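You operate a simulated robot arm through the tools that you are given. There is no shell and no other tool.

You run a simulated robot arm. Do the job below in one go: nothing can be reset, and whatever is moved stays where it is left.

JOB
Move the black board from the grey case to the fixture case and clip the grey lid back on.
Fine: board seated on the standoffs; both clips shut again; gland, fixture lid and the boards in the yellow tray left as they are.

The check looks at the end state, three seconds after you hand in, the way a careful person would. Anything else that was tipped, shoved, dropped, spilled or broken makes it a failure. A push-on lid holds only when it is set on centred and level and pressed home; a screw cap is set on level and turned clockwise until tight.

ROBOT AND FRAMES
A 6-joint arm with a two-finger gripper, fixed in place. Base frame: the origin is on the floor under the middle of its stand, x ahead of it, y to its left, z up; the work surface is at about z = 75. Lengths are in cm, angles in degrees, forces in N, time in s.
It reaches about 157.2 cm from its shoulder. Its first joint turns from -166.0 to 166.0 degrees. Payload 2.45 kg.
The tool frame sits at the grasp point between the pads (the TCP): z along the fingers, y along the line on which they close. The tips reach 2 cm beyond it. The gripper opens to 14 cm; its body begins 16.8 cm behind the TCP.
Orientation is told as [roll, pitch, yaw] about the base's x, y, z axes, in that order, counted from this pose: with the fingers straight down and closing along the base's y, the tool's x points along the base's -x, its y along +y and its z along -z.

CONTROLS
- The arm moves only by the tool jog_arm. Its argument "increments" is a list of rows, each a list of 7 numbers: the shift along the tool's x, y, z in units of 500 mm (1.0 is 500 mm), then the turn, a rotation vector about the tool's x, y, z in units of 60 degrees (1.0 is 60 degrees), then the closure in counts, from 0 (fully open) to 255 (shut). In form: [[tx, ty, tz, rx, ry, rz, hand], ...]. A call has 1 to 20 rows; each row is the pose to reach, as a shift and turn from the pose commanded when the call began, along the tool's axes at that moment. A call with a number of a shift or a turn outside -1 to 1 is refused whole. A row lasts 0.2 s, in which the tool goes at most 5 cm and 8.6 degrees; a call with a longer step from one row to the next is refused whole, and so is a gripper value outside its range. A pose out of reach is approached as far as the arm can. The call stops where the force on the tool passes 40 N (or 10 N more than at its start, if that is more) or the arm is blocked; 0.2 s more then pass. Each finger travels about 4.5 cm/s and halts on what it meets, pressing with about 38 N; the grip force reading is that of the motor and also rises with nothing between the fingers. The clock runs only during rows and for 0.2 s after the last one: add rows that repeat a pose to give the fingers time. The reply holds the time, the measured pose of the TCP, the force on the tool along the base axes, the opening and the grip force, in the units named above and with some noise, with the torque about the TCP (base axes, N m) and any sound that the robot's microphone picked up.
- Cameras (640 x 400 px; columns grow to the right, rows downward): "scene" is fixed at [21.92, 49.91, 151.9]; the picture's right is [-0.45, -0.89, 0.00], its down [-0.64, 0.32, -0.70] and it looks along [0.62, -0.31, -0.72] (base axes); focal length 301 px, centre (320, 200). "wrist" rides on the gripper at [7.8, 1.1, -20.9] in the tool frame; the picture's right is [-0.14, 0.99, 0.00], its down [-0.92, -0.13, -0.37] and it looks along [-0.37, -0.05, 0.93] (tool axes); focal length 280 px, centre (320, 200). There is no depth. A picture from a camera that has moved, and an enlarged one, comes with that camera's place and axes in the base frame and with its lens.
- capture(camera): a new picture of that camera. No time passes.
- inspect(camera, box): a new picture of the part [left, top, right, bottom] of that camera's present view, enlarged. No time passes.
- sign_off(): hands the job in; it is judged then, once.

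Places have to be worked out from the pictures, the camera data and where the tool is seen. Open the gripper and draw the arm clear of the work before you hand the job in, unless the task says otherwise.

The tools are called after ">>>" as a command line: name --pt "numbers of a row" for each row, then --argument value for the rest, lists and objects as JSON in quotes. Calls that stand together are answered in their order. jog_arm: Moves the arm, as the interface text tells. Its arguments: {"type":"object","properties":{"increments":{"type":"array"}},"required":["increments"]} The other tools are called the same way: capture (camera) takes a picture; inspect (camera, box) takes an enlarged picture of a part of a camera's view; sign_off () hands the job in.

At the start:

```text
clock: 0.0
position: [81.06, 11.42, 116.33]
ee_rot: [0.0, 0.0, 0.1]
force: [-0.6, -0.2, 0.5]
moment: [-0.01, 0.02, 0.03]
width: 13.99
finger_force: 0.1
```

scene: 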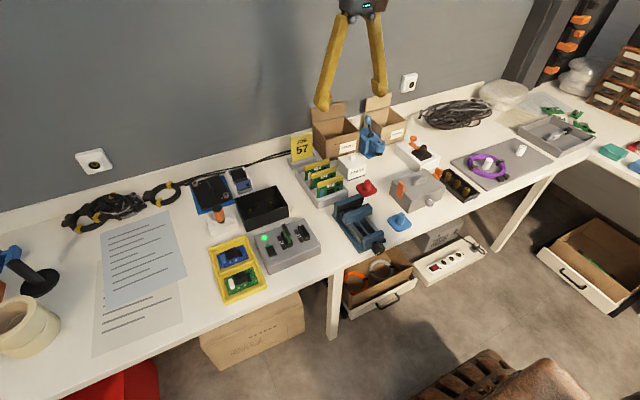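
wrist: 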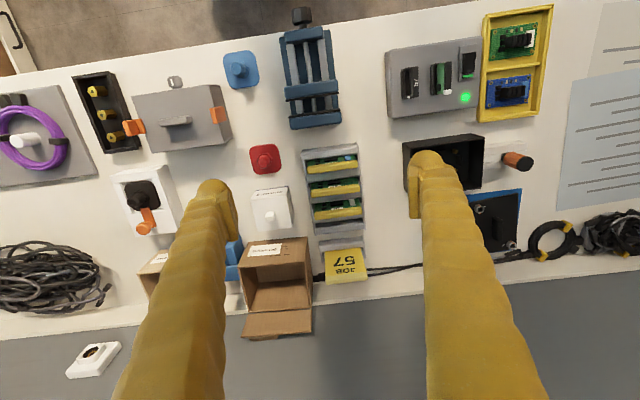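

I start by looking closer at the scene: the grey case with orange clips, the black case, the fixture and the trays need identifying.

>>> inspect --camera "scene" --box '[180, 130, 340, 310]'

>>> inspect --camera "scene" --box '[320, 120, 480, 220]'

>>> inspect --camera "wrist" --box '[60, 40, 300, 190]'

>>> inspect --camera "wrist" --box '[360, 0, 600, 260]'

```text
2.22 times, centred on (260, 220) of scene
camera zoom: at [21.92, 49.91, 151.9], right [-0.45, -0.89, 0.0], down [-0.64, 0.32, -0.7], along [0.62, -0.31, -0.72], focal length 668 px, centre (453, 156)
```

zoom: 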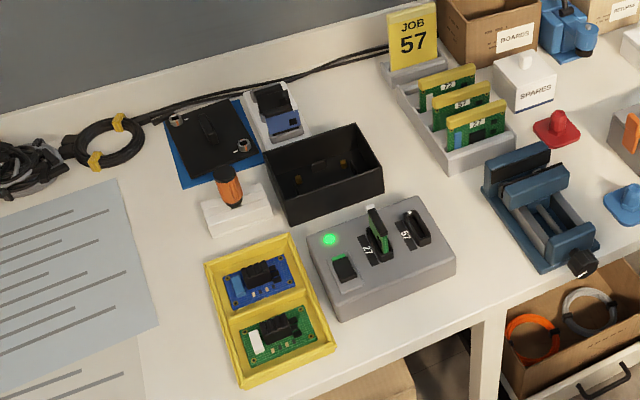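

```text
4.00 times, centred on (400, 170) of scene
camera zoom: at [21.92, 49.91, 151.9], right [-0.45, -0.89, 0.0], down [-0.64, 0.32, -0.7], along [0.62, -0.31, -0.72], focal length 1203 px, centre (0, 320)
```

zoom: 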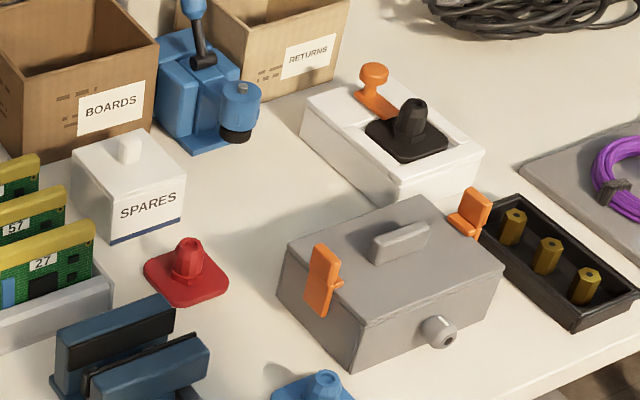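

```text
2.67 times, centred on (180, 115) of wrist
camera zoom: at [73.08, 12.59, 137.27], right [0.14, 0.99, 0.0], down [0.92, -0.13, 0.37], along [0.37, -0.05, -0.93], focal length 748 px, centre (693, 427)
```

zoom: 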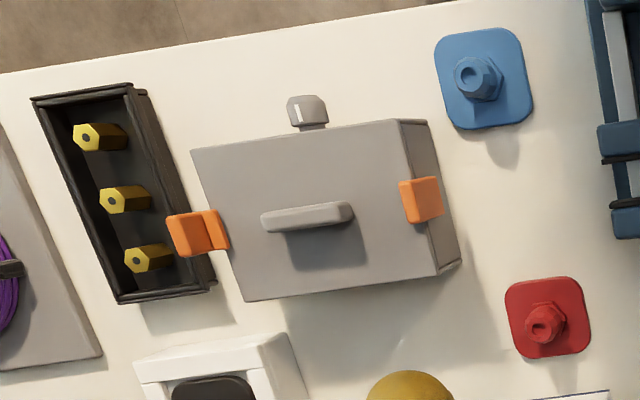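

```text
1.54 times, centred on (480, 130) of wrist
camera zoom: at [73.08, 12.59, 137.27], right [0.14, 0.99, 0.0], down [0.92, -0.13, 0.37], along [0.37, -0.05, -0.93], focal length 431 px, centre (74, 308)
```

zoom: 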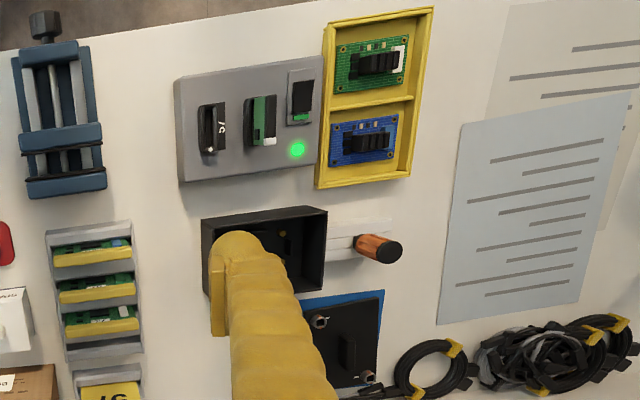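

The black open box (with what look like brass standoffs inside, its lid lying on the blue mat) seems to be the fixture case, around x 92, y 37. I move the wrist camera above it for a closer look, staying high at z≈99.

>>> jog_arm --pt "-0.0065 0.067 0.043 0 0 0 0" --pt "-0.013 0.134 0.0865 0 0 0 0" --pt "-0.0195 0.201 0.13 0 0 0 0" --pt "-0.026 0.268 0.173 0 0 0 0" --pt "-0.0325 0.335 0.216 0 0 0 0" --pt "-0.039 0.402 0.26 0 0 0 0" --pt "-0.0455 0.469 0.303 0 0 0 0" --pt "-0.052 0.536 0.346 0 0 0 0"

>>> capture --camera "wrist"

>>> inspect --camera "wrist" --box '[200, 100, 440, 250]'

```text
clock: 1.8
position: [83.61, 38.4, 99.14]
ee_rot: [-0.1, -0.2, -0.1]
force: [0.3, 0.5, 0.5]
moment: [0.03, 0.02, 0.01]
width: 13.98
finger_force: 0.0
```

```text
taken
camera wrist: at [75.67, 39.55, 120.05], right [0.14, 0.99, 0.0], down [0.92, -0.13, 0.37], along [0.37, -0.05, -0.93], focal length 280 px, centre (320, 200)
```

wrist: 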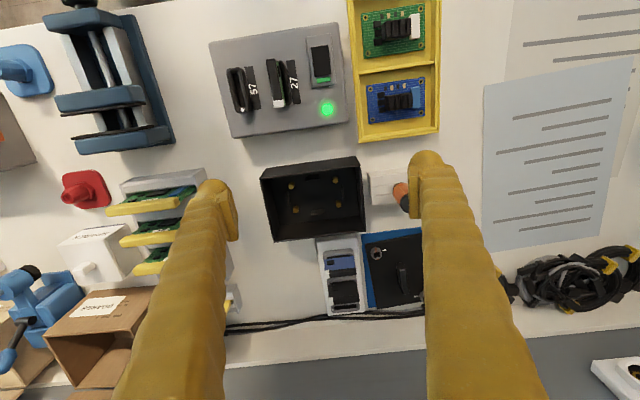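

```text
2.67 times, centred on (320, 175) of wrist
camera zoom: at [75.67, 39.55, 120.05], right [0.14, 0.99, 0.0], down [0.92, -0.13, 0.37], along [0.37, -0.05, -0.93], focal length 748 px, centre (320, 267)
```

zoom: 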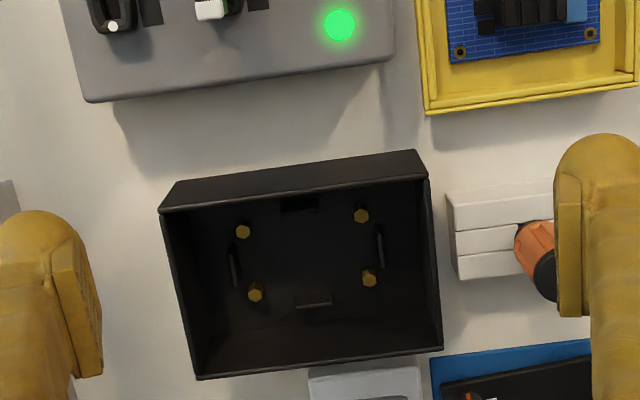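

The fixture case holds four brass standoffs with small guide fences around them. Now I shift the camera over the grey clipped case near x 75, y −13.

>>> jog_arm --pt "0.027 -0.089 -0.01 0 0 0 0" --pt "0.054 -0.178 -0.02 0 0 0 0" --pt "0.081 -0.267 -0.03 0 0 0 0" --pt "0.108 -0.356 -0.04 0 0 0 0" --pt "0.135 -0.445 -0.05 0 0 0 0" --pt "0.162 -0.534 -0.05 0 0 0 0" --pt "0.189 -0.623 -0.05 0 0 0 0" --pt "0.216 -0.712 -0.05 0 0 0 0" --pt "0.243 -0.801 -0.05 0 0 0 0" --pt "0.27 -0.89 -0.04 0 0 0 0" --pt "0.3 -0.979 -0.03 0 0 0 0"

>>> capture --camera "wrist"

>>> inspect --camera "wrist" --box '[200, 100, 440, 250]'

>>> capture --camera "scene"

```text
clock: 4.2
position: [68.45, -10.61, 100.4]
ee_rot: [0.0, 0.0, -0.1]
force: [0.4, -0.1, -0.5]
moment: [0.0, -0.01, -0.02]
width: 14.0
finger_force: 0.0
```

```text
taken
camera wrist: at [60.6, -9.54, 121.52], right [0.14, 0.99, 0.0], down [0.92, -0.13, 0.37], along [0.37, -0.05, -0.93], focal length 280 px, centre (320, 200)
```

wrist: 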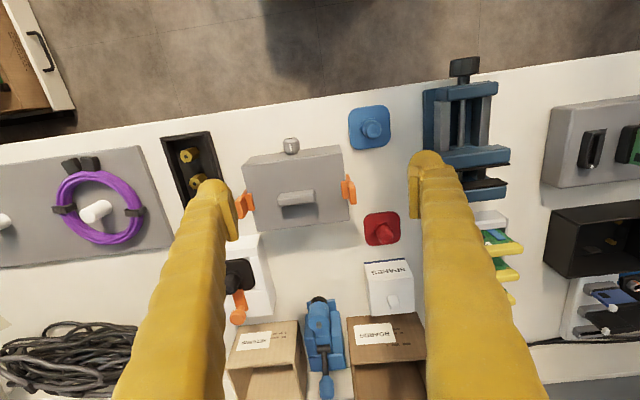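

```text
2.67 times, centred on (320, 175) of wrist
camera zoom: at [60.6, -9.54, 121.52], right [0.14, 0.99, 0.0], down [0.92, -0.13, 0.37], along [0.37, -0.05, -0.93], focal length 748 px, centre (320, 267)
```

zoom: 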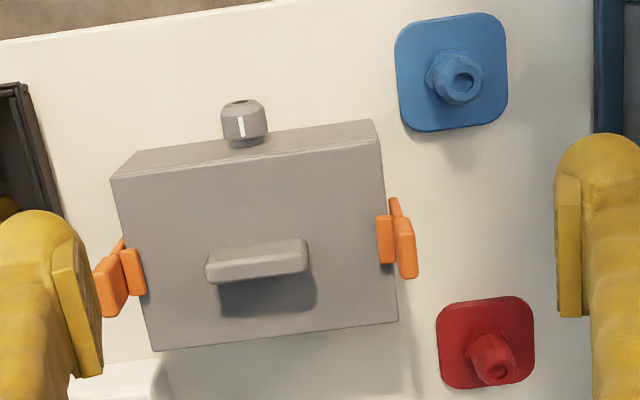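

```text
taken
```

scene: 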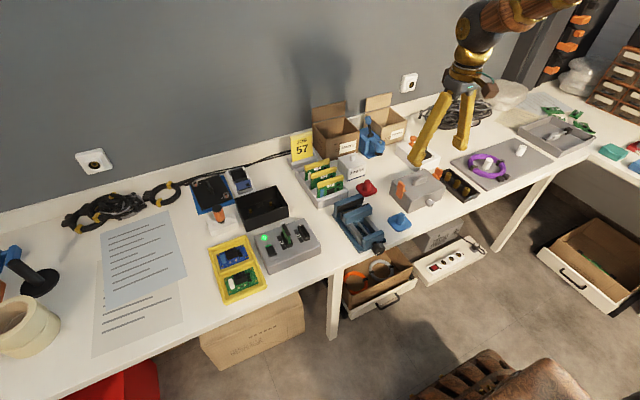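

The grey case has a lid with a bar handle and an orange clip on each end (±y). I enlarge the scene view on it to understand the clips.

>>> inspect --camera "scene" --box '[384, 160, 464, 210]'

>>> inspect --camera "wrist" --box '[325, 165, 373, 210]'

>>> inspect --camera "wrist" --box '[225, 175, 273, 225]'

```text
8.00 times, centred on (424, 185) of scene
camera zoom: at [21.92, 49.91, 151.9], right [-0.45, -0.89, 0.0], down [-0.64, 0.32, -0.7], along [0.62, -0.31, -0.72], focal length 2406 px, centre (-512, 320)
```

zoom: 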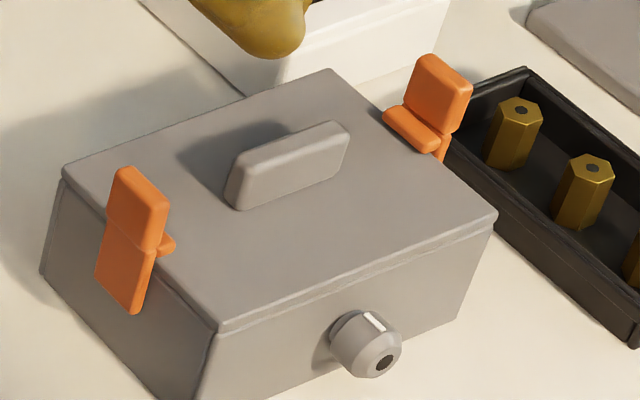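

```text
8.89 times, centred on (349, 188) of wrist
camera zoom: at [60.6, -9.54, 121.52], right [0.14, 0.99, 0.0], down [0.92, -0.13, 0.37], along [0.37, -0.05, -0.93], focal length 2492 px, centre (62, 311)
```

zoom: 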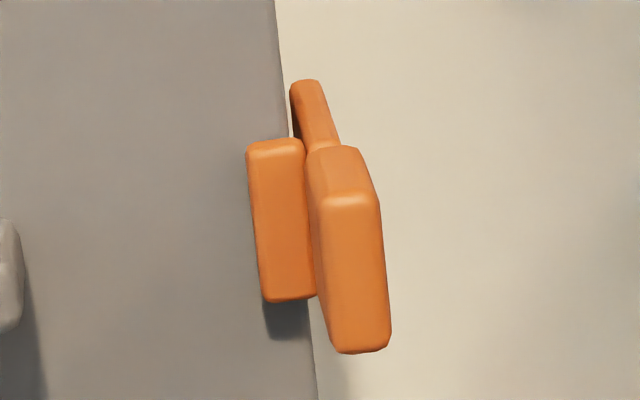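

```text
8.00 times, centred on (249, 200) of wrist
camera zoom: at [60.6, -9.54, 121.52], right [0.14, 0.99, 0.0], down [0.92, -0.13, 0.37], along [0.37, -0.05, -0.93], focal length 2243 px, centre (888, 200)
```

zoom: 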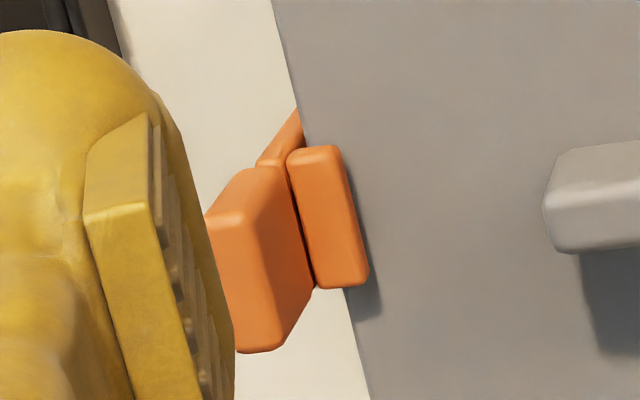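

The clips are side latches: a plate hinged low on the case end wall, a hook lip over the lid edge, and a flared tab sticking up. Triangulating, the lid top is about x 69.9–80.7, y −22.4…−7.5, z≈81, nearly square to the axes. I turn the wrist toward −90° yaw for a side view of the +y clip.

>>> jog_arm --pt "-0.018 0.022 0 0 0 0.125 0" --pt "-0.036 0.044 0 0 0 0.25 0" --pt "-0.054 0.066 0 0 0 0.375 0" --pt "-0.072 0.088 0 0 0 0.5 0" --pt "-0.09 0.11 0 0 0 0.625 0" --pt "-0.108 0.132 0 0 0 0.75 0" --pt "-0.126 0.154 0 0 0 0.875 0" --pt "-0.144 0.176 0 0 0 1.0 0"

>>> jog_arm --pt "0 0 0 0 0 0.125 0" --pt "0 0 0 0 0 0.25 0" --pt "0 0 0 0 0 0.375 0" --pt "0 0 0 0 0 0.5 0"

>>> capture --camera "wrist"

```text
clock: 6.0
position: [75.7, -1.91, 100.54]
ee_rot: [0.0, 0.0, -60.1]
force: [0.4, 0.4, -0.3]
moment: [0.01, 0.01, 0.02]
width: 14.0
finger_force: 0.1
```

```text
clock: 7.0
position: [75.73, -1.82, 100.47]
ee_rot: [0.0, 0.1, -90.2]
force: [-0.3, 0.2, 0.0]
moment: [-0.01, -0.02, 0.02]
width: 13.99
finger_force: 0.0
```

```text
taken
camera wrist: at [76.8, 5.96, 121.5], right [0.99, -0.14, 0.0], down [-0.13, -0.92, 0.37], along [-0.05, -0.36, -0.93], focal length 280 px, centre (320, 200)
```

wrist: 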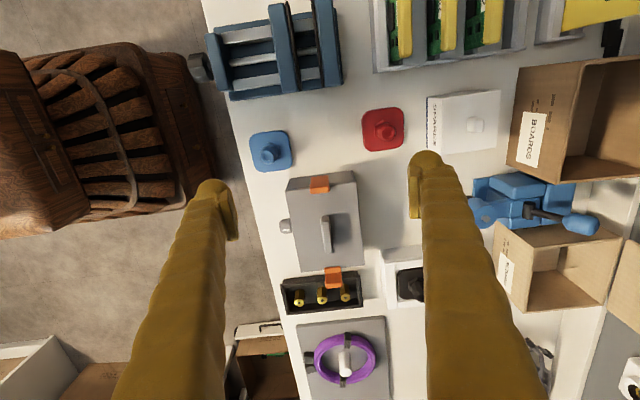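

Now I tilt the wrist about 29° so that the camera looks more sideways at the +y clip.

>>> jog_arm --pt "0.027 0 0.05 0 -0.121 0 0" --pt "0.054 0 0.1 0 -0.242 0 0" --pt "0.081 0 0.15 0 -0.363 0 0" --pt "0.108 0 0.2 0 -0.483 0 0"

>>> capture --camera "wrist"

>>> inspect --camera "wrist" --box '[240, 140, 400, 240]'

```text
clock: 8.0
position: [75.75, 3.5, 90.5]
ee_rot: [0.1, -29.0, -90.1]
force: [0.4, 0.3, -0.1]
moment: [0.04, 0.01, 0.01]
width: 14.0
finger_force: 0.1
```

```text
taken
camera wrist: at [76.76, 20.6, 105.01], right [0.99, -0.12, 0.07], down [-0.13, -0.63, 0.77], along [-0.05, -0.77, -0.64], focal length 280 px, centre (320, 200)
```

wrist: 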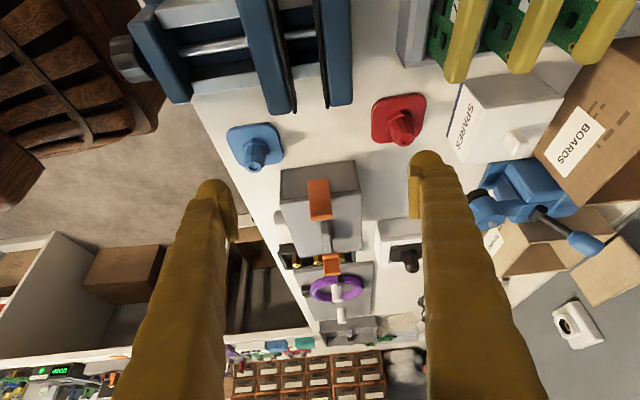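

```text
4.00 times, centred on (320, 190) of wrist
camera zoom: at [76.76, 20.6, 105.01], right [0.99, -0.12, 0.07], down [-0.13, -0.63, 0.77], along [-0.05, -0.77, -0.64], focal length 1122 px, centre (320, 240)
```

zoom: 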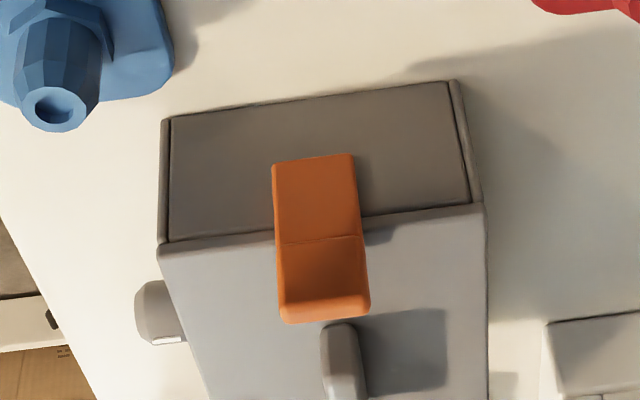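

This view is upside down but clear: the +y clip's plate runs from z≈78.5 (hinge) up past the lid top (z≈82) into a tab reaching z≈85. Before working near it I check the fingertip shape from the scene camera.

>>> inspect --camera "scene" --box '[340, 110, 460, 210]'

>>> capture --camera "scene"

```text
4.00 times, centred on (400, 160) of scene
camera zoom: at [21.92, 49.91, 151.9], right [-0.45, -0.89, 0.0], down [-0.64, 0.32, -0.7], along [0.62, -0.31, -0.72], focal length 1203 px, centre (0, 360)
```

zoom: 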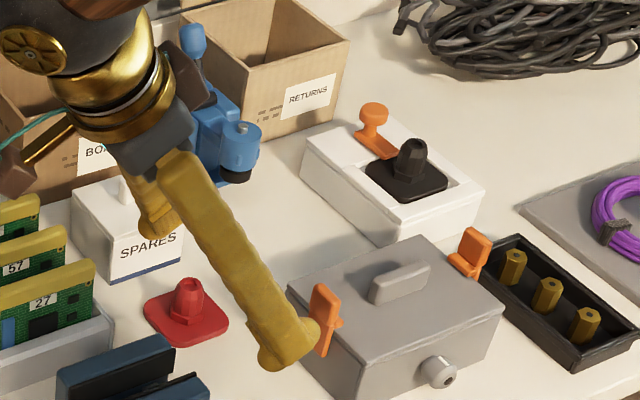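

```text
taken
```

scene: 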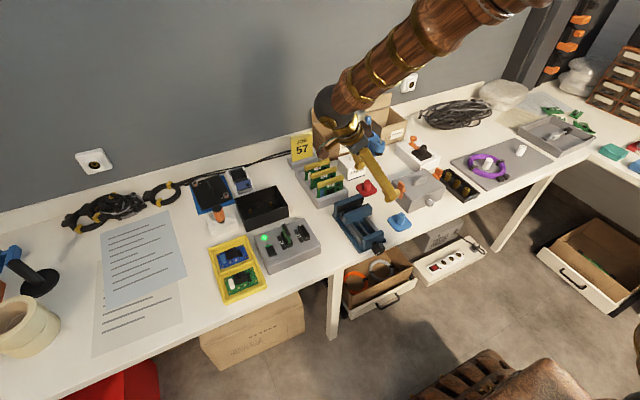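

Fingers are roughly 3 cm thick rods with pads at the tips. I bring the tool upright again above the +y clip and turn the yaw back to 0, so the fingers close along y and can straddle the tab; the gripper is set to about a 4 cm gap.

>>> jog_arm --pt "-0.067 -0.002 -0.017 0 0.121 0 0" --pt "-0.134 -0.004 -0.034 0 0.242 0 0" --pt "-0.2 -0.006 -0.052 0 0.363 0 0" --pt "-0.267 -0.009 -0.069 0 0.483 0 0"

>>> jog_arm --pt "0 0 0 0 0 -0.125 40" --pt "0 0 0 0 0 -0.25 80" --pt "0 0 0 0 0 -0.375 120" --pt "0 0 0 0 0 -0.5 160" --pt "0 0 0 0 0 -0.625 182" --pt "0 0 0 0 0 -0.75 182" --pt "0 0 0 0 0 -0.875 182" --pt "0 0 0 0 0 -1.0 182"

>>> jog_arm --pt "0 0 0 0 0 -0.125 182" --pt "0 0 0 0 0 -0.25 182" --pt "0 0 0 0 0 -0.375 182" --pt "0 0 0 0 0 -0.5 182"

>>> capture --camera "wrist"

```text
clock: 9.0
position: [75.24, -6.31, 99.97]
ee_rot: [0.2, 0.1, -90.0]
force: [-0.3, -0.7, 0.2]
moment: [-0.02, 0.02, 0.03]
width: 14.01
finger_force: 0.0
```

```text
clock: 10.8
position: [75.17, -6.44, 100.07]
ee_rot: [-0.1, 0.0, -29.9]
force: [0.6, -0.2, 0.2]
moment: [0.02, 0.0, 0.0]
width: 3.99
finger_force: 0.1
```

```text
clock: 11.8
position: [75.33, -6.45, 99.94]
ee_rot: [0.0, 0.0, 0.1]
force: [0.7, -1.0, 0.2]
moment: [0.0, 0.0, -0.03]
width: 4.01
finger_force: 0.0
```

```text
taken
camera wrist: at [67.4, -5.37, 120.93], right [0.14, 0.99, 0.0], down [0.92, -0.13, 0.37], along [0.37, -0.05, -0.93], focal length 280 px, centre (320, 200)
```

wrist: 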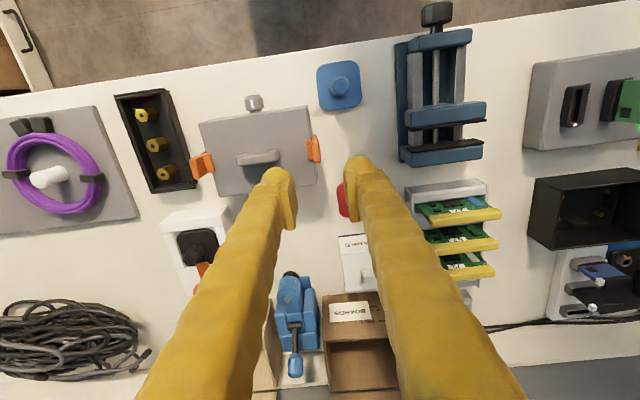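

The gap is 4 cm and the fingers sit above the +y clip. I enlarge the view to pin down where the tab is relative to the tips.

>>> inspect --camera "wrist" --box '[240, 90, 400, 230]'

>>> inspect --camera "wrist" --box '[180, 120, 240, 200]'

>>> inspect --camera "scene" --box '[360, 130, 460, 210]'

```text
2.86 times, centred on (320, 160) of wrist
camera zoom: at [67.4, -5.37, 120.93], right [0.14, 0.99, 0.0], down [0.92, -0.13, 0.37], along [0.37, -0.05, -0.93], focal length 801 px, centre (320, 314)
```

zoom: 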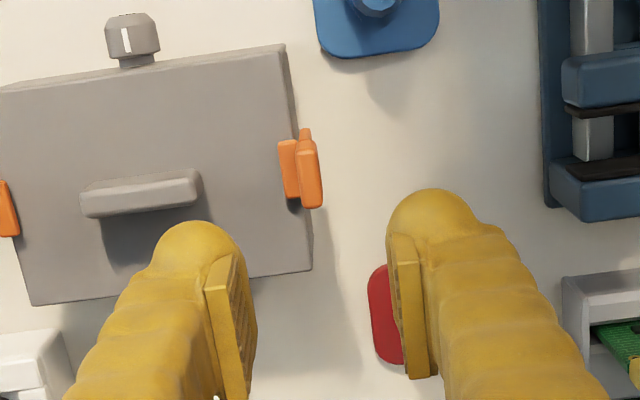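

```text
5.00 times, centred on (210, 160) of wrist
camera zoom: at [67.4, -5.37, 120.93], right [0.14, 0.99, 0.0], down [0.92, -0.13, 0.37], along [0.37, -0.05, -0.93], focal length 1402 px, centre (870, 400)
```

zoom: 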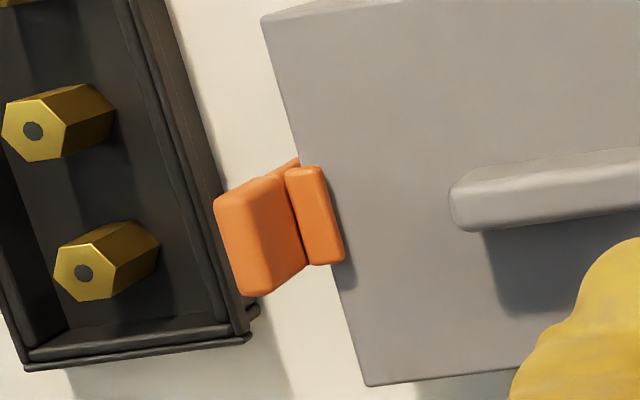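

```text
5.00 times, centred on (410, 170) of scene
camera zoom: at [21.92, 49.91, 151.9], right [-0.45, -0.89, 0.0], down [-0.64, 0.32, -0.7], along [0.62, -0.31, -0.72], focal length 1504 px, centre (-130, 350)
```

zoom: 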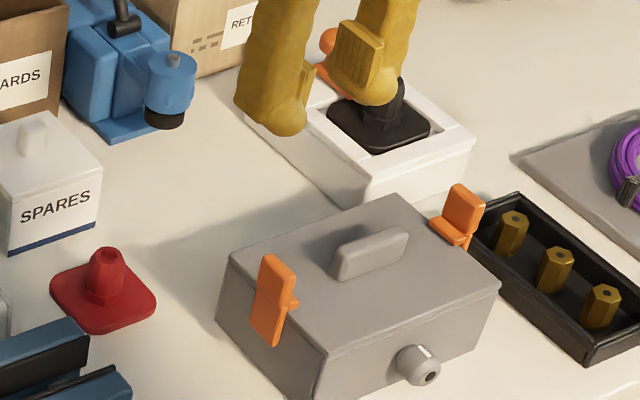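

The tab sits near (75.4, −7, 84), the handle's end at y≈−12. With a 4 cm gap centred at y≈−6.2 the inner finger fits between handle and tab, so I descend to TCP z≈85.4 (tips ≈83.4, above the lip).

>>> jog_arm --pt "0 0.002 0.06 0 0 0 182" --pt "0 0.005 0.12 0 0 0 182" --pt "0 0.005 0.18 0 0 0 182" --pt "0 0.005 0.24 0 0 0 182" --pt "0 0.005 0.275 0 0 0 182" --pt "0 0.005 0.29 0 0 0 182"

>>> inspect --camera "wrist" --box '[240, 120, 400, 260]'

>>> inspect --camera "scene" --box '[370, 150, 450, 210]'

```text
clock: 13.2
position: [75.15, -6.26, 85.5]
ee_rot: [0.0, -0.1, 0.0]
force: [0.4, 0.1, 0.0]
moment: [0.02, -0.01, 0.0]
width: 4.03
finger_force: 0.0
```

```text
2.86 times, centred on (320, 190) of wrist
camera zoom: at [67.44, -5.16, 106.48], right [0.14, 0.99, 0.0], down [0.92, -0.13, 0.37], along [0.37, -0.05, -0.93], focal length 801 px, centre (320, 229)
```

zoom: 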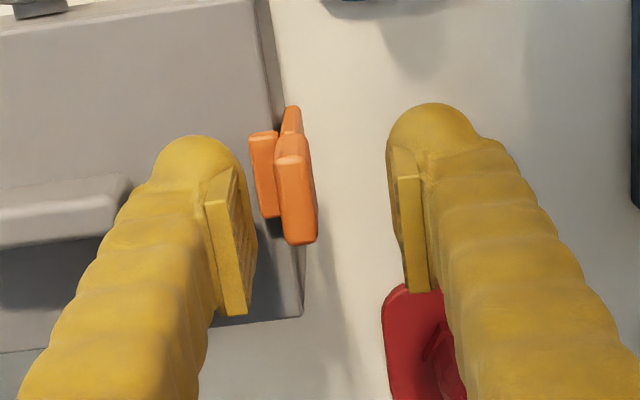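

```text
6.67 times, centred on (410, 180) of scene
camera zoom: at [21.92, 49.91, 151.9], right [-0.45, -0.89, 0.0], down [-0.64, 0.32, -0.7], along [0.62, -0.31, -0.72], focal length 2005 px, centre (-280, 333)
```

zoom: 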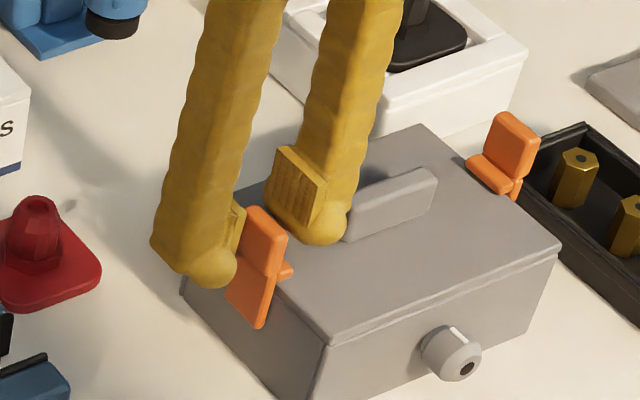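

The gripper straddles the tab properly. I lower 0.4 cm more and then push slowly in +y with the inner pad, watching the force.

>>> jog_arm --pt "0 0 0.008 0 0 0 182" --pt "0 0.01 0.008 0 0 0 182" --pt "0 0.02 0.008 0 0 0 182" --pt "0 0.03 0.008 0 0 0 182" --pt "0 0.04 0.008 0 0 0 182"

>>> inspect --camera "wrist" --box '[240, 120, 400, 260]'

>>> inspect --camera "scene" --box '[370, 150, 450, 210]'

```text
clock: 14.4
position: [75.23, -4.15, 84.99]
ee_rot: [0.0, 0.0, -0.2]
force: [0.4, 0.8, -1.3]
moment: [-0.01, 0.01, -0.04]
width: 4.04
finger_force: 0.2
```

```text
2.86 times, centred on (320, 190) of wrist
camera zoom: at [67.41, -3.12, 106.06], right [0.14, 0.99, 0.0], down [0.92, -0.13, 0.37], along [0.37, -0.05, -0.93], focal length 801 px, centre (320, 229)
```

zoom: 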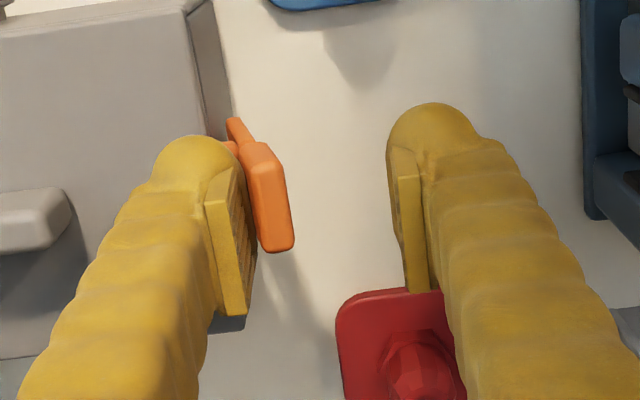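

```text
6.67 times, centred on (410, 180) of scene
camera zoom: at [21.92, 49.91, 151.9], right [-0.45, -0.89, 0.0], down [-0.64, 0.32, -0.7], along [0.62, -0.31, -0.72], focal length 2005 px, centre (-280, 333)
```

zoom: 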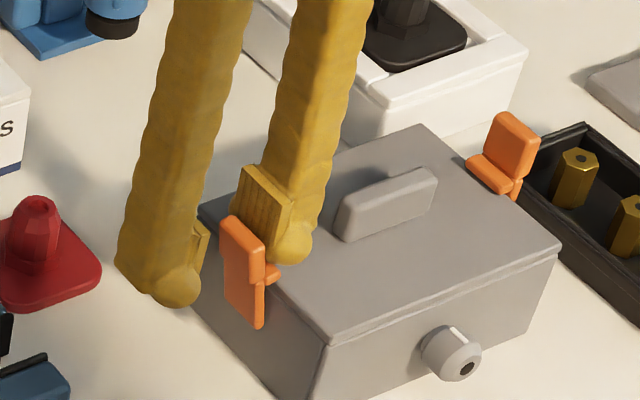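

The clip starts to swing outward with almost no force. I continue the push another 2.5 cm in +y.

>>> jog_arm --pt "0 0.01 0 0 0 0 182" --pt "0 0.02 0 0 0 0 182" --pt "0 0.03 0 0 0 0 182" --pt "0 0.04 0 0 0 0 182" --pt "0 0.05 0 0 0 0 182"

>>> inspect --camera "wrist" --box '[240, 120, 400, 260]'

>>> inspect --camera "scene" --box '[370, 150, 450, 210]'

```text
clock: 15.6
position: [75.32, -1.75, 85.07]
ee_rot: [0.0, -0.1, 0.1]
force: [-0.6, 0.4, -0.2]
moment: [0.02, -0.02, 0.0]
width: 3.97
finger_force: 0.0
```

```text
2.86 times, centred on (320, 190) of wrist
camera zoom: at [67.42, -0.6, 106.05], right [0.14, 0.99, 0.0], down [0.92, -0.13, 0.37], along [0.37, -0.05, -0.93], focal length 801 px, centre (320, 229)
```

zoom: 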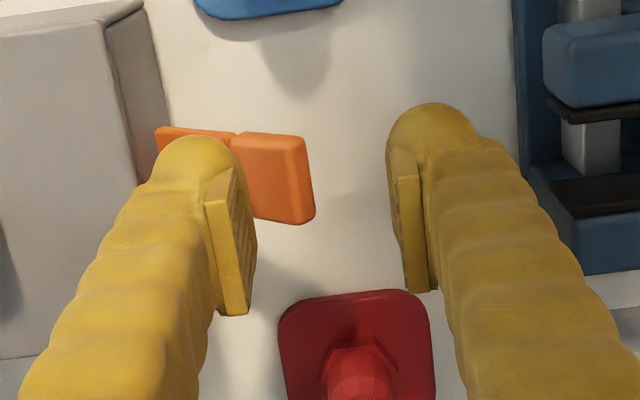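

```text
6.67 times, centred on (410, 180) of scene
camera zoom: at [21.92, 49.91, 151.9], right [-0.45, -0.89, 0.0], down [-0.64, 0.32, -0.7], along [0.62, -0.31, -0.72], focal length 2005 px, centre (-280, 333)
```

zoom: 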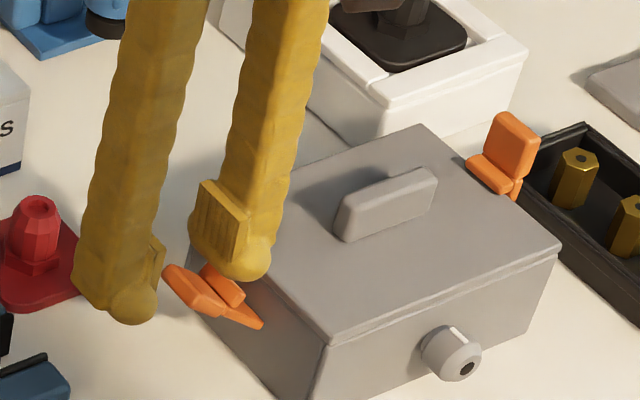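

The +y clip snapped open and now lies out nearly horizontal, clear of the lid. I lift away and look, then go to the −y clip.

>>> jog_arm --pt "0 0 -0.04 0 0 0 182" --pt "0 0 -0.12 0 0 0 182" --pt "0 0 -0.2 0 0 0 182"

>>> inspect --camera "wrist" --box '[160, 80, 400, 230]'

>>> inspect --camera "scene" --box '[370, 150, 450, 210]'

```text
clock: 16.4
position: [75.42, -1.68, 95.07]
ee_rot: [0.0, -0.1, 0.0]
force: [0.6, 0.6, -0.1]
moment: [-0.02, -0.01, 0.0]
width: 3.98
finger_force: 0.0
```

```text
2.67 times, centred on (280, 155) of wrist
camera zoom: at [67.47, -0.58, 116.05], right [0.14, 0.99, 0.0], down [0.92, -0.13, 0.37], along [0.36, -0.05, -0.93], focal length 748 px, centre (427, 320)
```

zoom: 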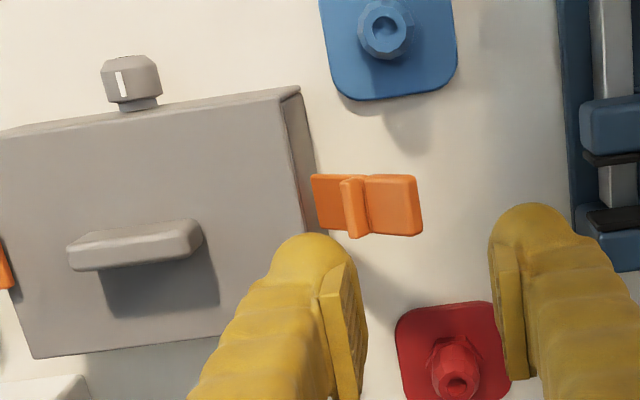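

```text
6.67 times, centred on (410, 180) of scene
camera zoom: at [21.92, 49.91, 151.9], right [-0.45, -0.89, 0.0], down [-0.64, 0.32, -0.7], along [0.62, -0.31, -0.72], focal length 2005 px, centre (-280, 333)
```

zoom: 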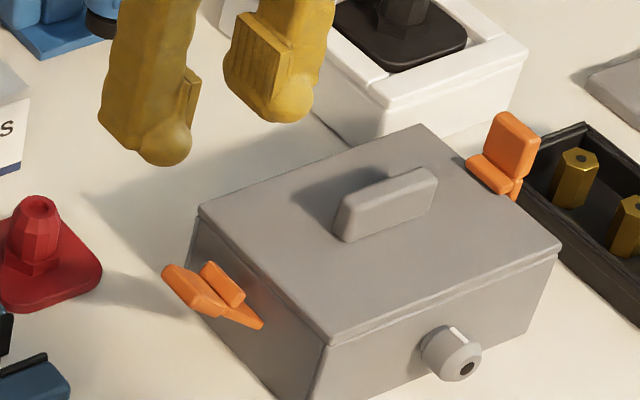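

The +y clip is open and stays so. I now move over to the −y clip to check its clearance to the black standoff tray.

>>> jog_arm --pt "0 -0.087 -0.02 0 0 0 182" --pt "0 -0.174 -0.04 0 0 0 182" --pt "0 -0.261 -0.04 0 0 0 182" --pt "0 -0.348 -0.04 0 0 0 182" --pt "0 -0.436 -0.04 0 0 0 182"

>>> capture --camera "wrist"

>>> inspect --camera "wrist" --box '[240, 90, 400, 190]'

>>> inspect --camera "scene" --box '[415, 155, 475, 205]'

```text
clock: 17.6
position: [75.42, -23.47, 97.15]
ee_rot: [0.1, 0.0, 0.1]
force: [0.0, -0.2, -0.3]
moment: [0.01, 0.02, -0.05]
width: 4.0
finger_force: 0.1
```

```text
taken
camera wrist: at [67.48, -22.28, 118.09], right [0.14, 0.99, 0.0], down [0.92, -0.13, 0.37], along [0.37, -0.05, -0.93], focal length 280 px, centre (320, 200)
```

wrist: 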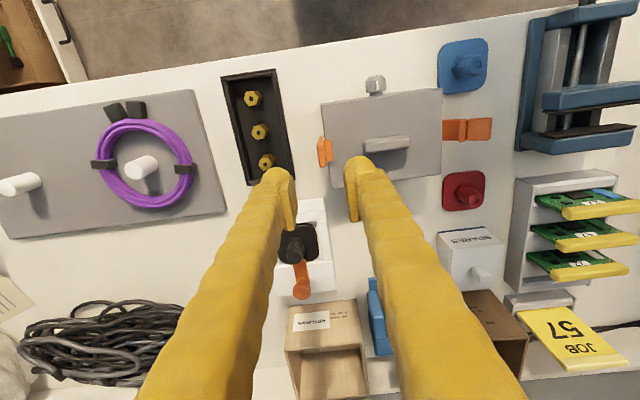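

```text
4.00 times, centred on (320, 140) of wrist
camera zoom: at [67.48, -22.28, 118.09], right [0.14, 0.99, 0.0], down [0.92, -0.13, 0.37], along [0.37, -0.05, -0.93], focal length 1122 px, centre (320, 440)
```

zoom: 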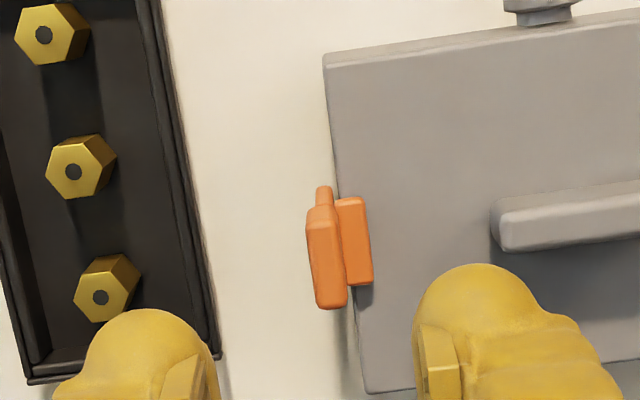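

```text
8.00 times, centred on (445, 180) of scene
camera zoom: at [21.92, 49.91, 151.9], right [-0.45, -0.89, 0.0], down [-0.64, 0.32, -0.7], along [0.62, -0.31, -0.72], focal length 2406 px, centre (-680, 360)
```

zoom: 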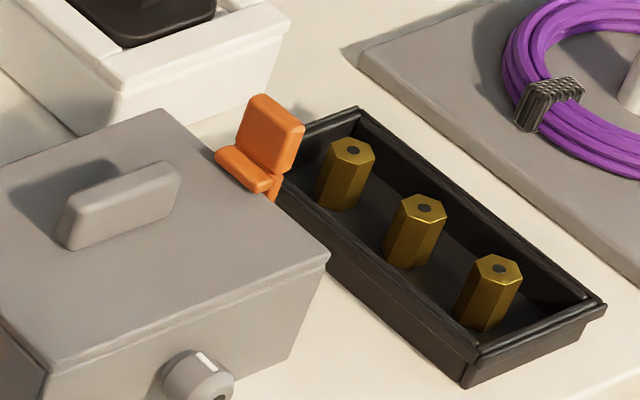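

The tray rim lies at about y −27.7 and roughly z 77.7, its standoffs reach about z 80, so working with tips at z≈83 stays clear. I descend straddling the −y tab, mirrored from the first clip.

>>> jog_arm --pt "0 -0.003 0.06 0 0 0 182" --pt "0 -0.003 0.12 0 0 0 182" --pt "0 -0.003 0.18 0 0 0 182" --pt "0 -0.003 0.22 0 0 0 182" --pt "0 -0.003 0.242 0 0 0 182"

>>> inspect --camera "wrist" --box '[240, 120, 400, 260]'

>>> inspect --camera "scene" --box '[395, 140, 475, 200]'

```text
clock: 18.8
position: [75.27, -23.69, 84.98]
ee_rot: [0.0, 0.0, 0.0]
force: [-0.2, -0.6, 0.6]
moment: [-0.03, 0.0, 0.0]
width: 4.01
finger_force: 0.1
```

```text
2.86 times, centred on (320, 190) of wrist
camera zoom: at [67.44, -22.55, 105.88], right [0.14, 0.99, 0.0], down [0.92, -0.13, 0.37], along [0.37, -0.05, -0.93], focal length 801 px, centre (320, 229)
```

zoom: 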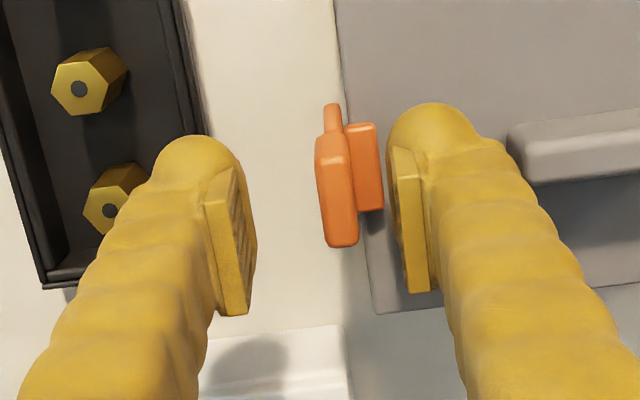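

```text
6.67 times, centred on (435, 170) of scene
camera zoom: at [21.92, 49.91, 151.9], right [-0.45, -0.89, 0.0], down [-0.64, 0.32, -0.7], along [0.62, -0.31, -0.72], focal length 2005 px, centre (-447, 400)
```

zoom: 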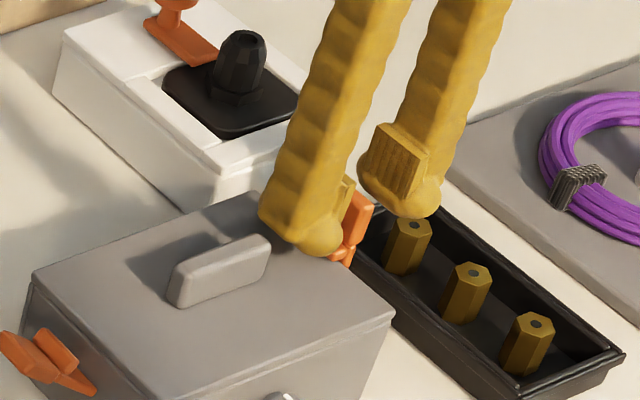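

The fingers straddle the −y tab with clearance to the standoffs. I push slowly in −y with the inner pad.

>>> jog_arm --pt "0 -0.01 0 0 0 0 182" --pt "0 -0.02 0 0 0 0 182" --pt "0 -0.03 0 0 0 0 182" --pt "0 -0.04 0 0 0 0 182" --pt "0 -0.05 0 0 0 0 182" --pt "0 -0.06 0 0 0 0 182"

>>> inspect --camera "wrist" --box '[240, 120, 400, 260]'

>>> inspect --camera "scene" --box '[395, 140, 475, 200]'

```text
clock: 20.2
position: [75.15, -26.7, 85.03]
ee_rot: [0.0, 0.0, -0.1]
force: [0.3, 0.4, 0.0]
moment: [0.01, -0.05, -0.02]
width: 4.01
finger_force: 0.1
```

```text
2.86 times, centred on (320, 190) of wrist
camera zoom: at [67.38, -25.6, 105.99], right [0.14, 0.99, 0.0], down [0.92, -0.13, 0.37], along [0.37, -0.05, -0.93], focal length 801 px, centre (320, 229)
```

zoom: 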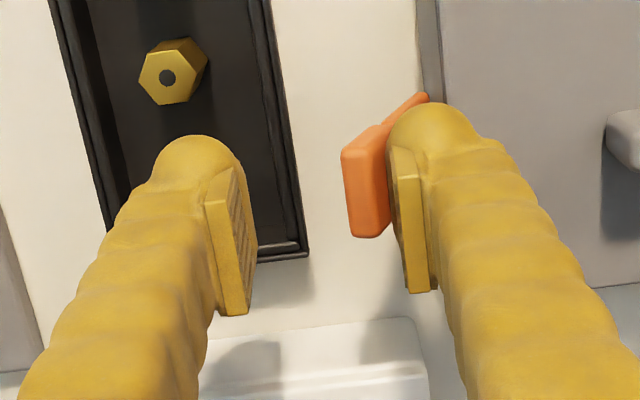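

```text
6.67 times, centred on (435, 170) of scene
camera zoom: at [21.92, 49.91, 151.9], right [-0.45, -0.89, 0.0], down [-0.64, 0.32, -0.7], along [0.62, -0.31, -0.72], focal length 2005 px, centre (-447, 400)
```

zoom: 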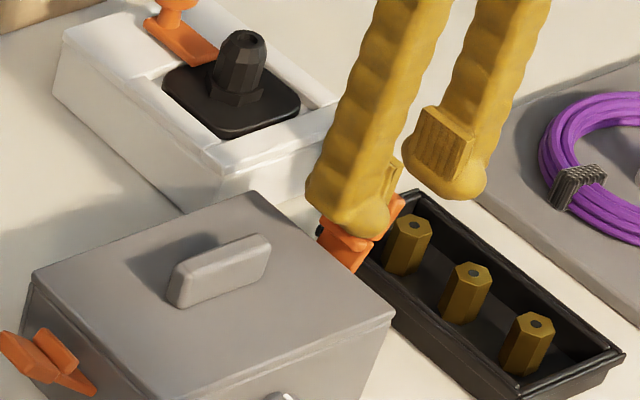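

The clip is partly open. I continue 1.2 cm more.

>>> jog_arm --pt "0 -0.008 0 0 0 0 182" --pt "0 -0.016 0 0 0 0 182" --pt "0 -0.024 0 0 0 0 182"

>>> inspect --camera "wrist" --box '[240, 120, 400, 260]'

>>> inspect --camera "scene" --box '[395, 140, 475, 200]'

```text
clock: 21.0
position: [75.2, -27.87, 85.0]
ee_rot: [0.0, 0.0, 0.0]
force: [-1.2, 0.6, -0.4]
moment: [-0.02, -0.01, 0.03]
width: 4.0
finger_force: 0.0
```

```text
2.86 times, centred on (320, 190) of wrist
camera zoom: at [67.4, -26.75, 105.99], right [0.14, 0.99, 0.0], down [0.92, -0.13, 0.37], along [0.37, -0.05, -0.93], focal length 801 px, centre (320, 229)
```

zoom: 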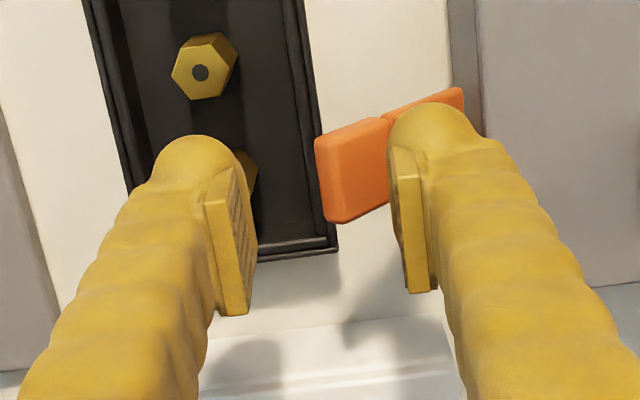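

```text
6.67 times, centred on (435, 170) of scene
camera zoom: at [21.92, 49.91, 151.9], right [-0.45, -0.89, 0.0], down [-0.64, 0.32, -0.7], along [0.62, -0.31, -0.72], focal length 2005 px, centre (-447, 400)
```

zoom: 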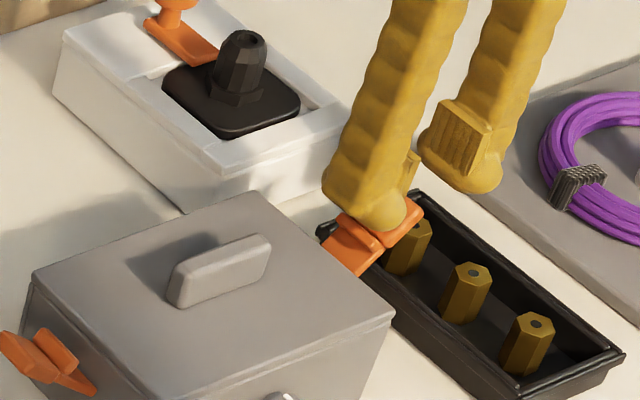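

The −y clip has swung out as well; readings are near zero. I lift straight up and check both clips and the tray.

>>> jog_arm --pt "0 0 -0.04 0 0 0 182" --pt "0 0 -0.12 0 0 0 182" --pt "0 0 -0.2 0 0 0 182" --pt "0 0 -0.28 0 0 0 120"

>>> inspect --camera "wrist" --box '[200, 70, 440, 220]'

>>> inspect --camera "scene" --box '[395, 150, 475, 210]'

```text
clock: 22.0
position: [75.25, -27.8, 98.9]
ee_rot: [0.0, -0.1, 0.0]
force: [-0.2, 0.1, -0.8]
moment: [-0.03, 0.01, 0.03]
width: 7.39
finger_force: 0.1
```

```text
2.67 times, centred on (320, 145) of wrist
camera zoom: at [67.37, -26.84, 119.85], right [0.14, 0.99, 0.0], down [0.92, -0.13, 0.37], along [0.36, -0.05, -0.93], focal length 748 px, centre (320, 347)
```

zoom: 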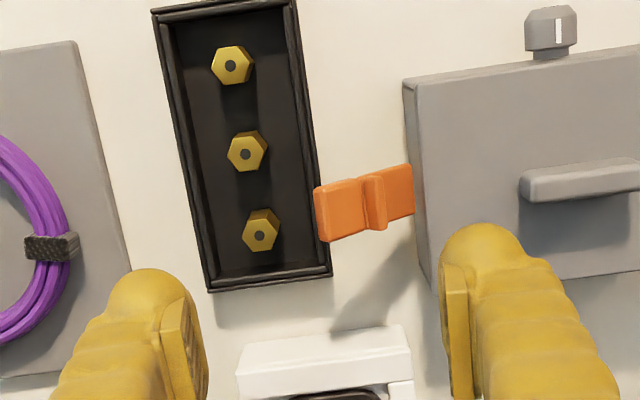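

```text
6.67 times, centred on (435, 180) of scene
camera zoom: at [21.92, 49.91, 151.9], right [-0.45, -0.89, 0.0], down [-0.64, 0.32, -0.7], along [0.62, -0.31, -0.72], focal length 2005 px, centre (-447, 333)
```

zoom: 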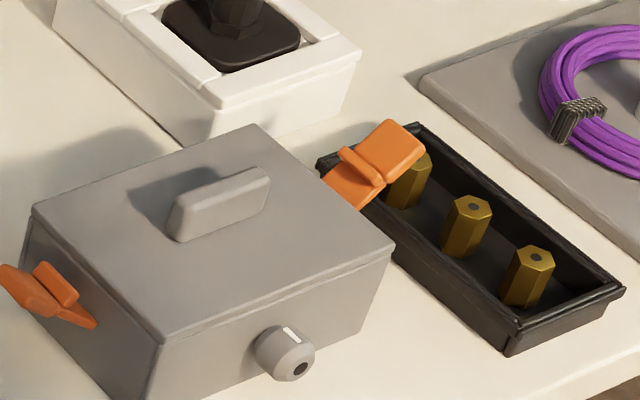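

Both clips are open and the tray is untouched. Now I rotate to −90° yaw over the handle (75.2, −15) so the fingers close across the bar, with a gap of about 6 cm.

>>> jog_arm --pt "0 0.032 0 0 0 0.125 146" --pt "0 0.064 0 0 0 0.25 146" --pt "0 0.096 0 0 0 0.375 146" --pt "0 0.128 0 0 0 0.5 146" --pt "0 0.16 0 0 0 0.625 146" --pt "0 0.193 0 0 0 0.75 146" --pt "0 0.225 0 0 0 0.875 146" --pt "0 0.257 0 0 0 1.0 146"

>>> jog_arm --pt "0 0 0 0 0 0.125 146" --pt "0 0 0 0 0 0.25 146" --pt "0 0 0 0 0 0.375 146" --pt "0 0 0 0 0 0.5 146"

>>> capture --camera "wrist"

>>> inspect --camera "wrist" --box '[220, 110, 400, 230]'

```text
clock: 23.8
position: [75.32, -15.05, 98.96]
ee_rot: [0.0, 0.0, -60.3]
force: [-0.1, 0.5, -1.0]
moment: [0.01, -0.01, 0.0]
width: 5.96
finger_force: 0.1
```

```text
clock: 24.8
position: [75.31, -15.18, 98.95]
ee_rot: [0.0, 0.0, -90.1]
force: [0.9, -0.2, -0.4]
moment: [-0.02, -0.01, 0.0]
width: 5.97
finger_force: 0.0
```

```text
taken
camera wrist: at [76.34, -7.18, 119.95], right [0.99, -0.14, 0.0], down [-0.13, -0.92, 0.37], along [-0.05, -0.36, -0.93], focal length 280 px, centre (320, 200)
```

wrist: 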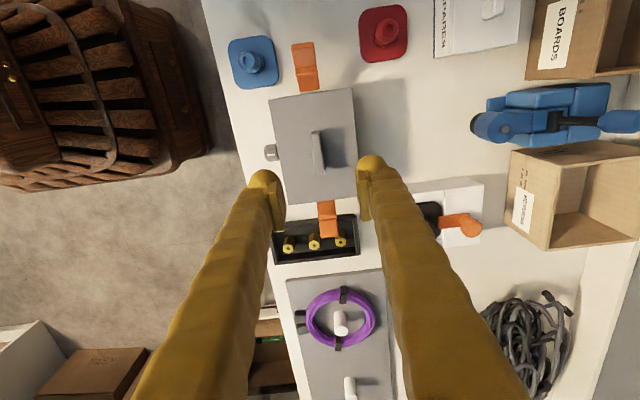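

```text
3.33 times, centred on (310, 170) of wrist
camera zoom: at [76.34, -7.18, 119.95], right [0.99, -0.14, 0.0], down [-0.13, -0.92, 0.37], along [-0.05, -0.36, -0.93], focal length 935 px, centre (353, 300)
```

zoom: 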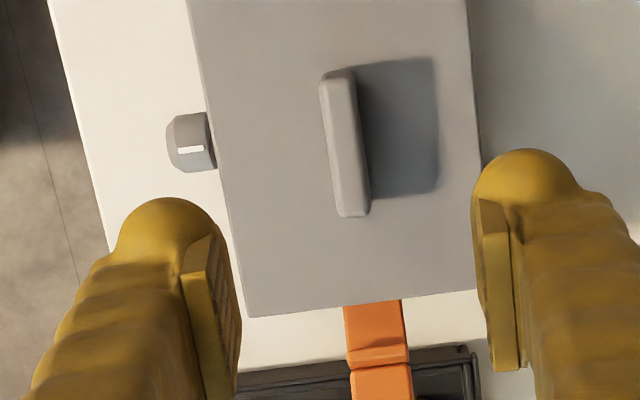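

The handle is centred near (75.1, −14.9). I descend in steps, first to TCP z≈86, then further down to near the lid.

>>> jog_arm --pt "0.005 -0.003 0.06 0 0 0 146" --pt "0.005 -0.003 0.12 0 0 0 146" --pt "0.005 -0.003 0.18 0 0 0 146" --pt "0.005 -0.003 0.23 0 0 0 146" --pt "0.005 -0.003 0.26 0 0 0 146"

>>> capture --camera "wrist"

>>> inspect --camera "scene" --box '[380, 150, 460, 210]'

```text
clock: 26.0
position: [75.05, -14.85, 85.91]
ee_rot: [0.0, 0.0, -90.0]
force: [-0.6, -0.1, -0.2]
moment: [-0.01, -0.01, 0.0]
width: 5.96
finger_force: 0.2
```

```text
taken
camera wrist: at [76.08, -6.89, 106.91], right [0.99, -0.14, 0.0], down [-0.13, -0.92, 0.37], along [-0.05, -0.36, -0.93], focal length 280 px, centre (320, 200)
```

wrist: 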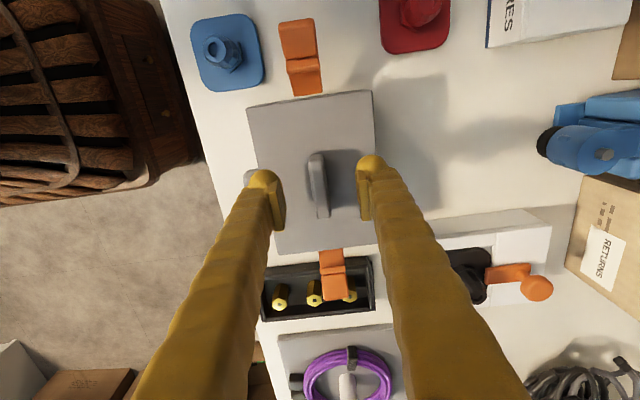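

```text
6.67 times, centred on (420, 180) of scene
camera zoom: at [21.92, 49.91, 151.9], right [-0.45, -0.89, 0.0], down [-0.64, 0.32, -0.7], along [0.62, -0.31, -0.72], focal length 2005 px, centre (-347, 333)
```

zoom: 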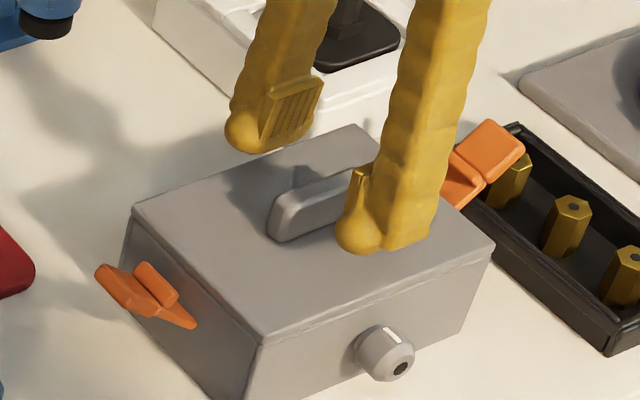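

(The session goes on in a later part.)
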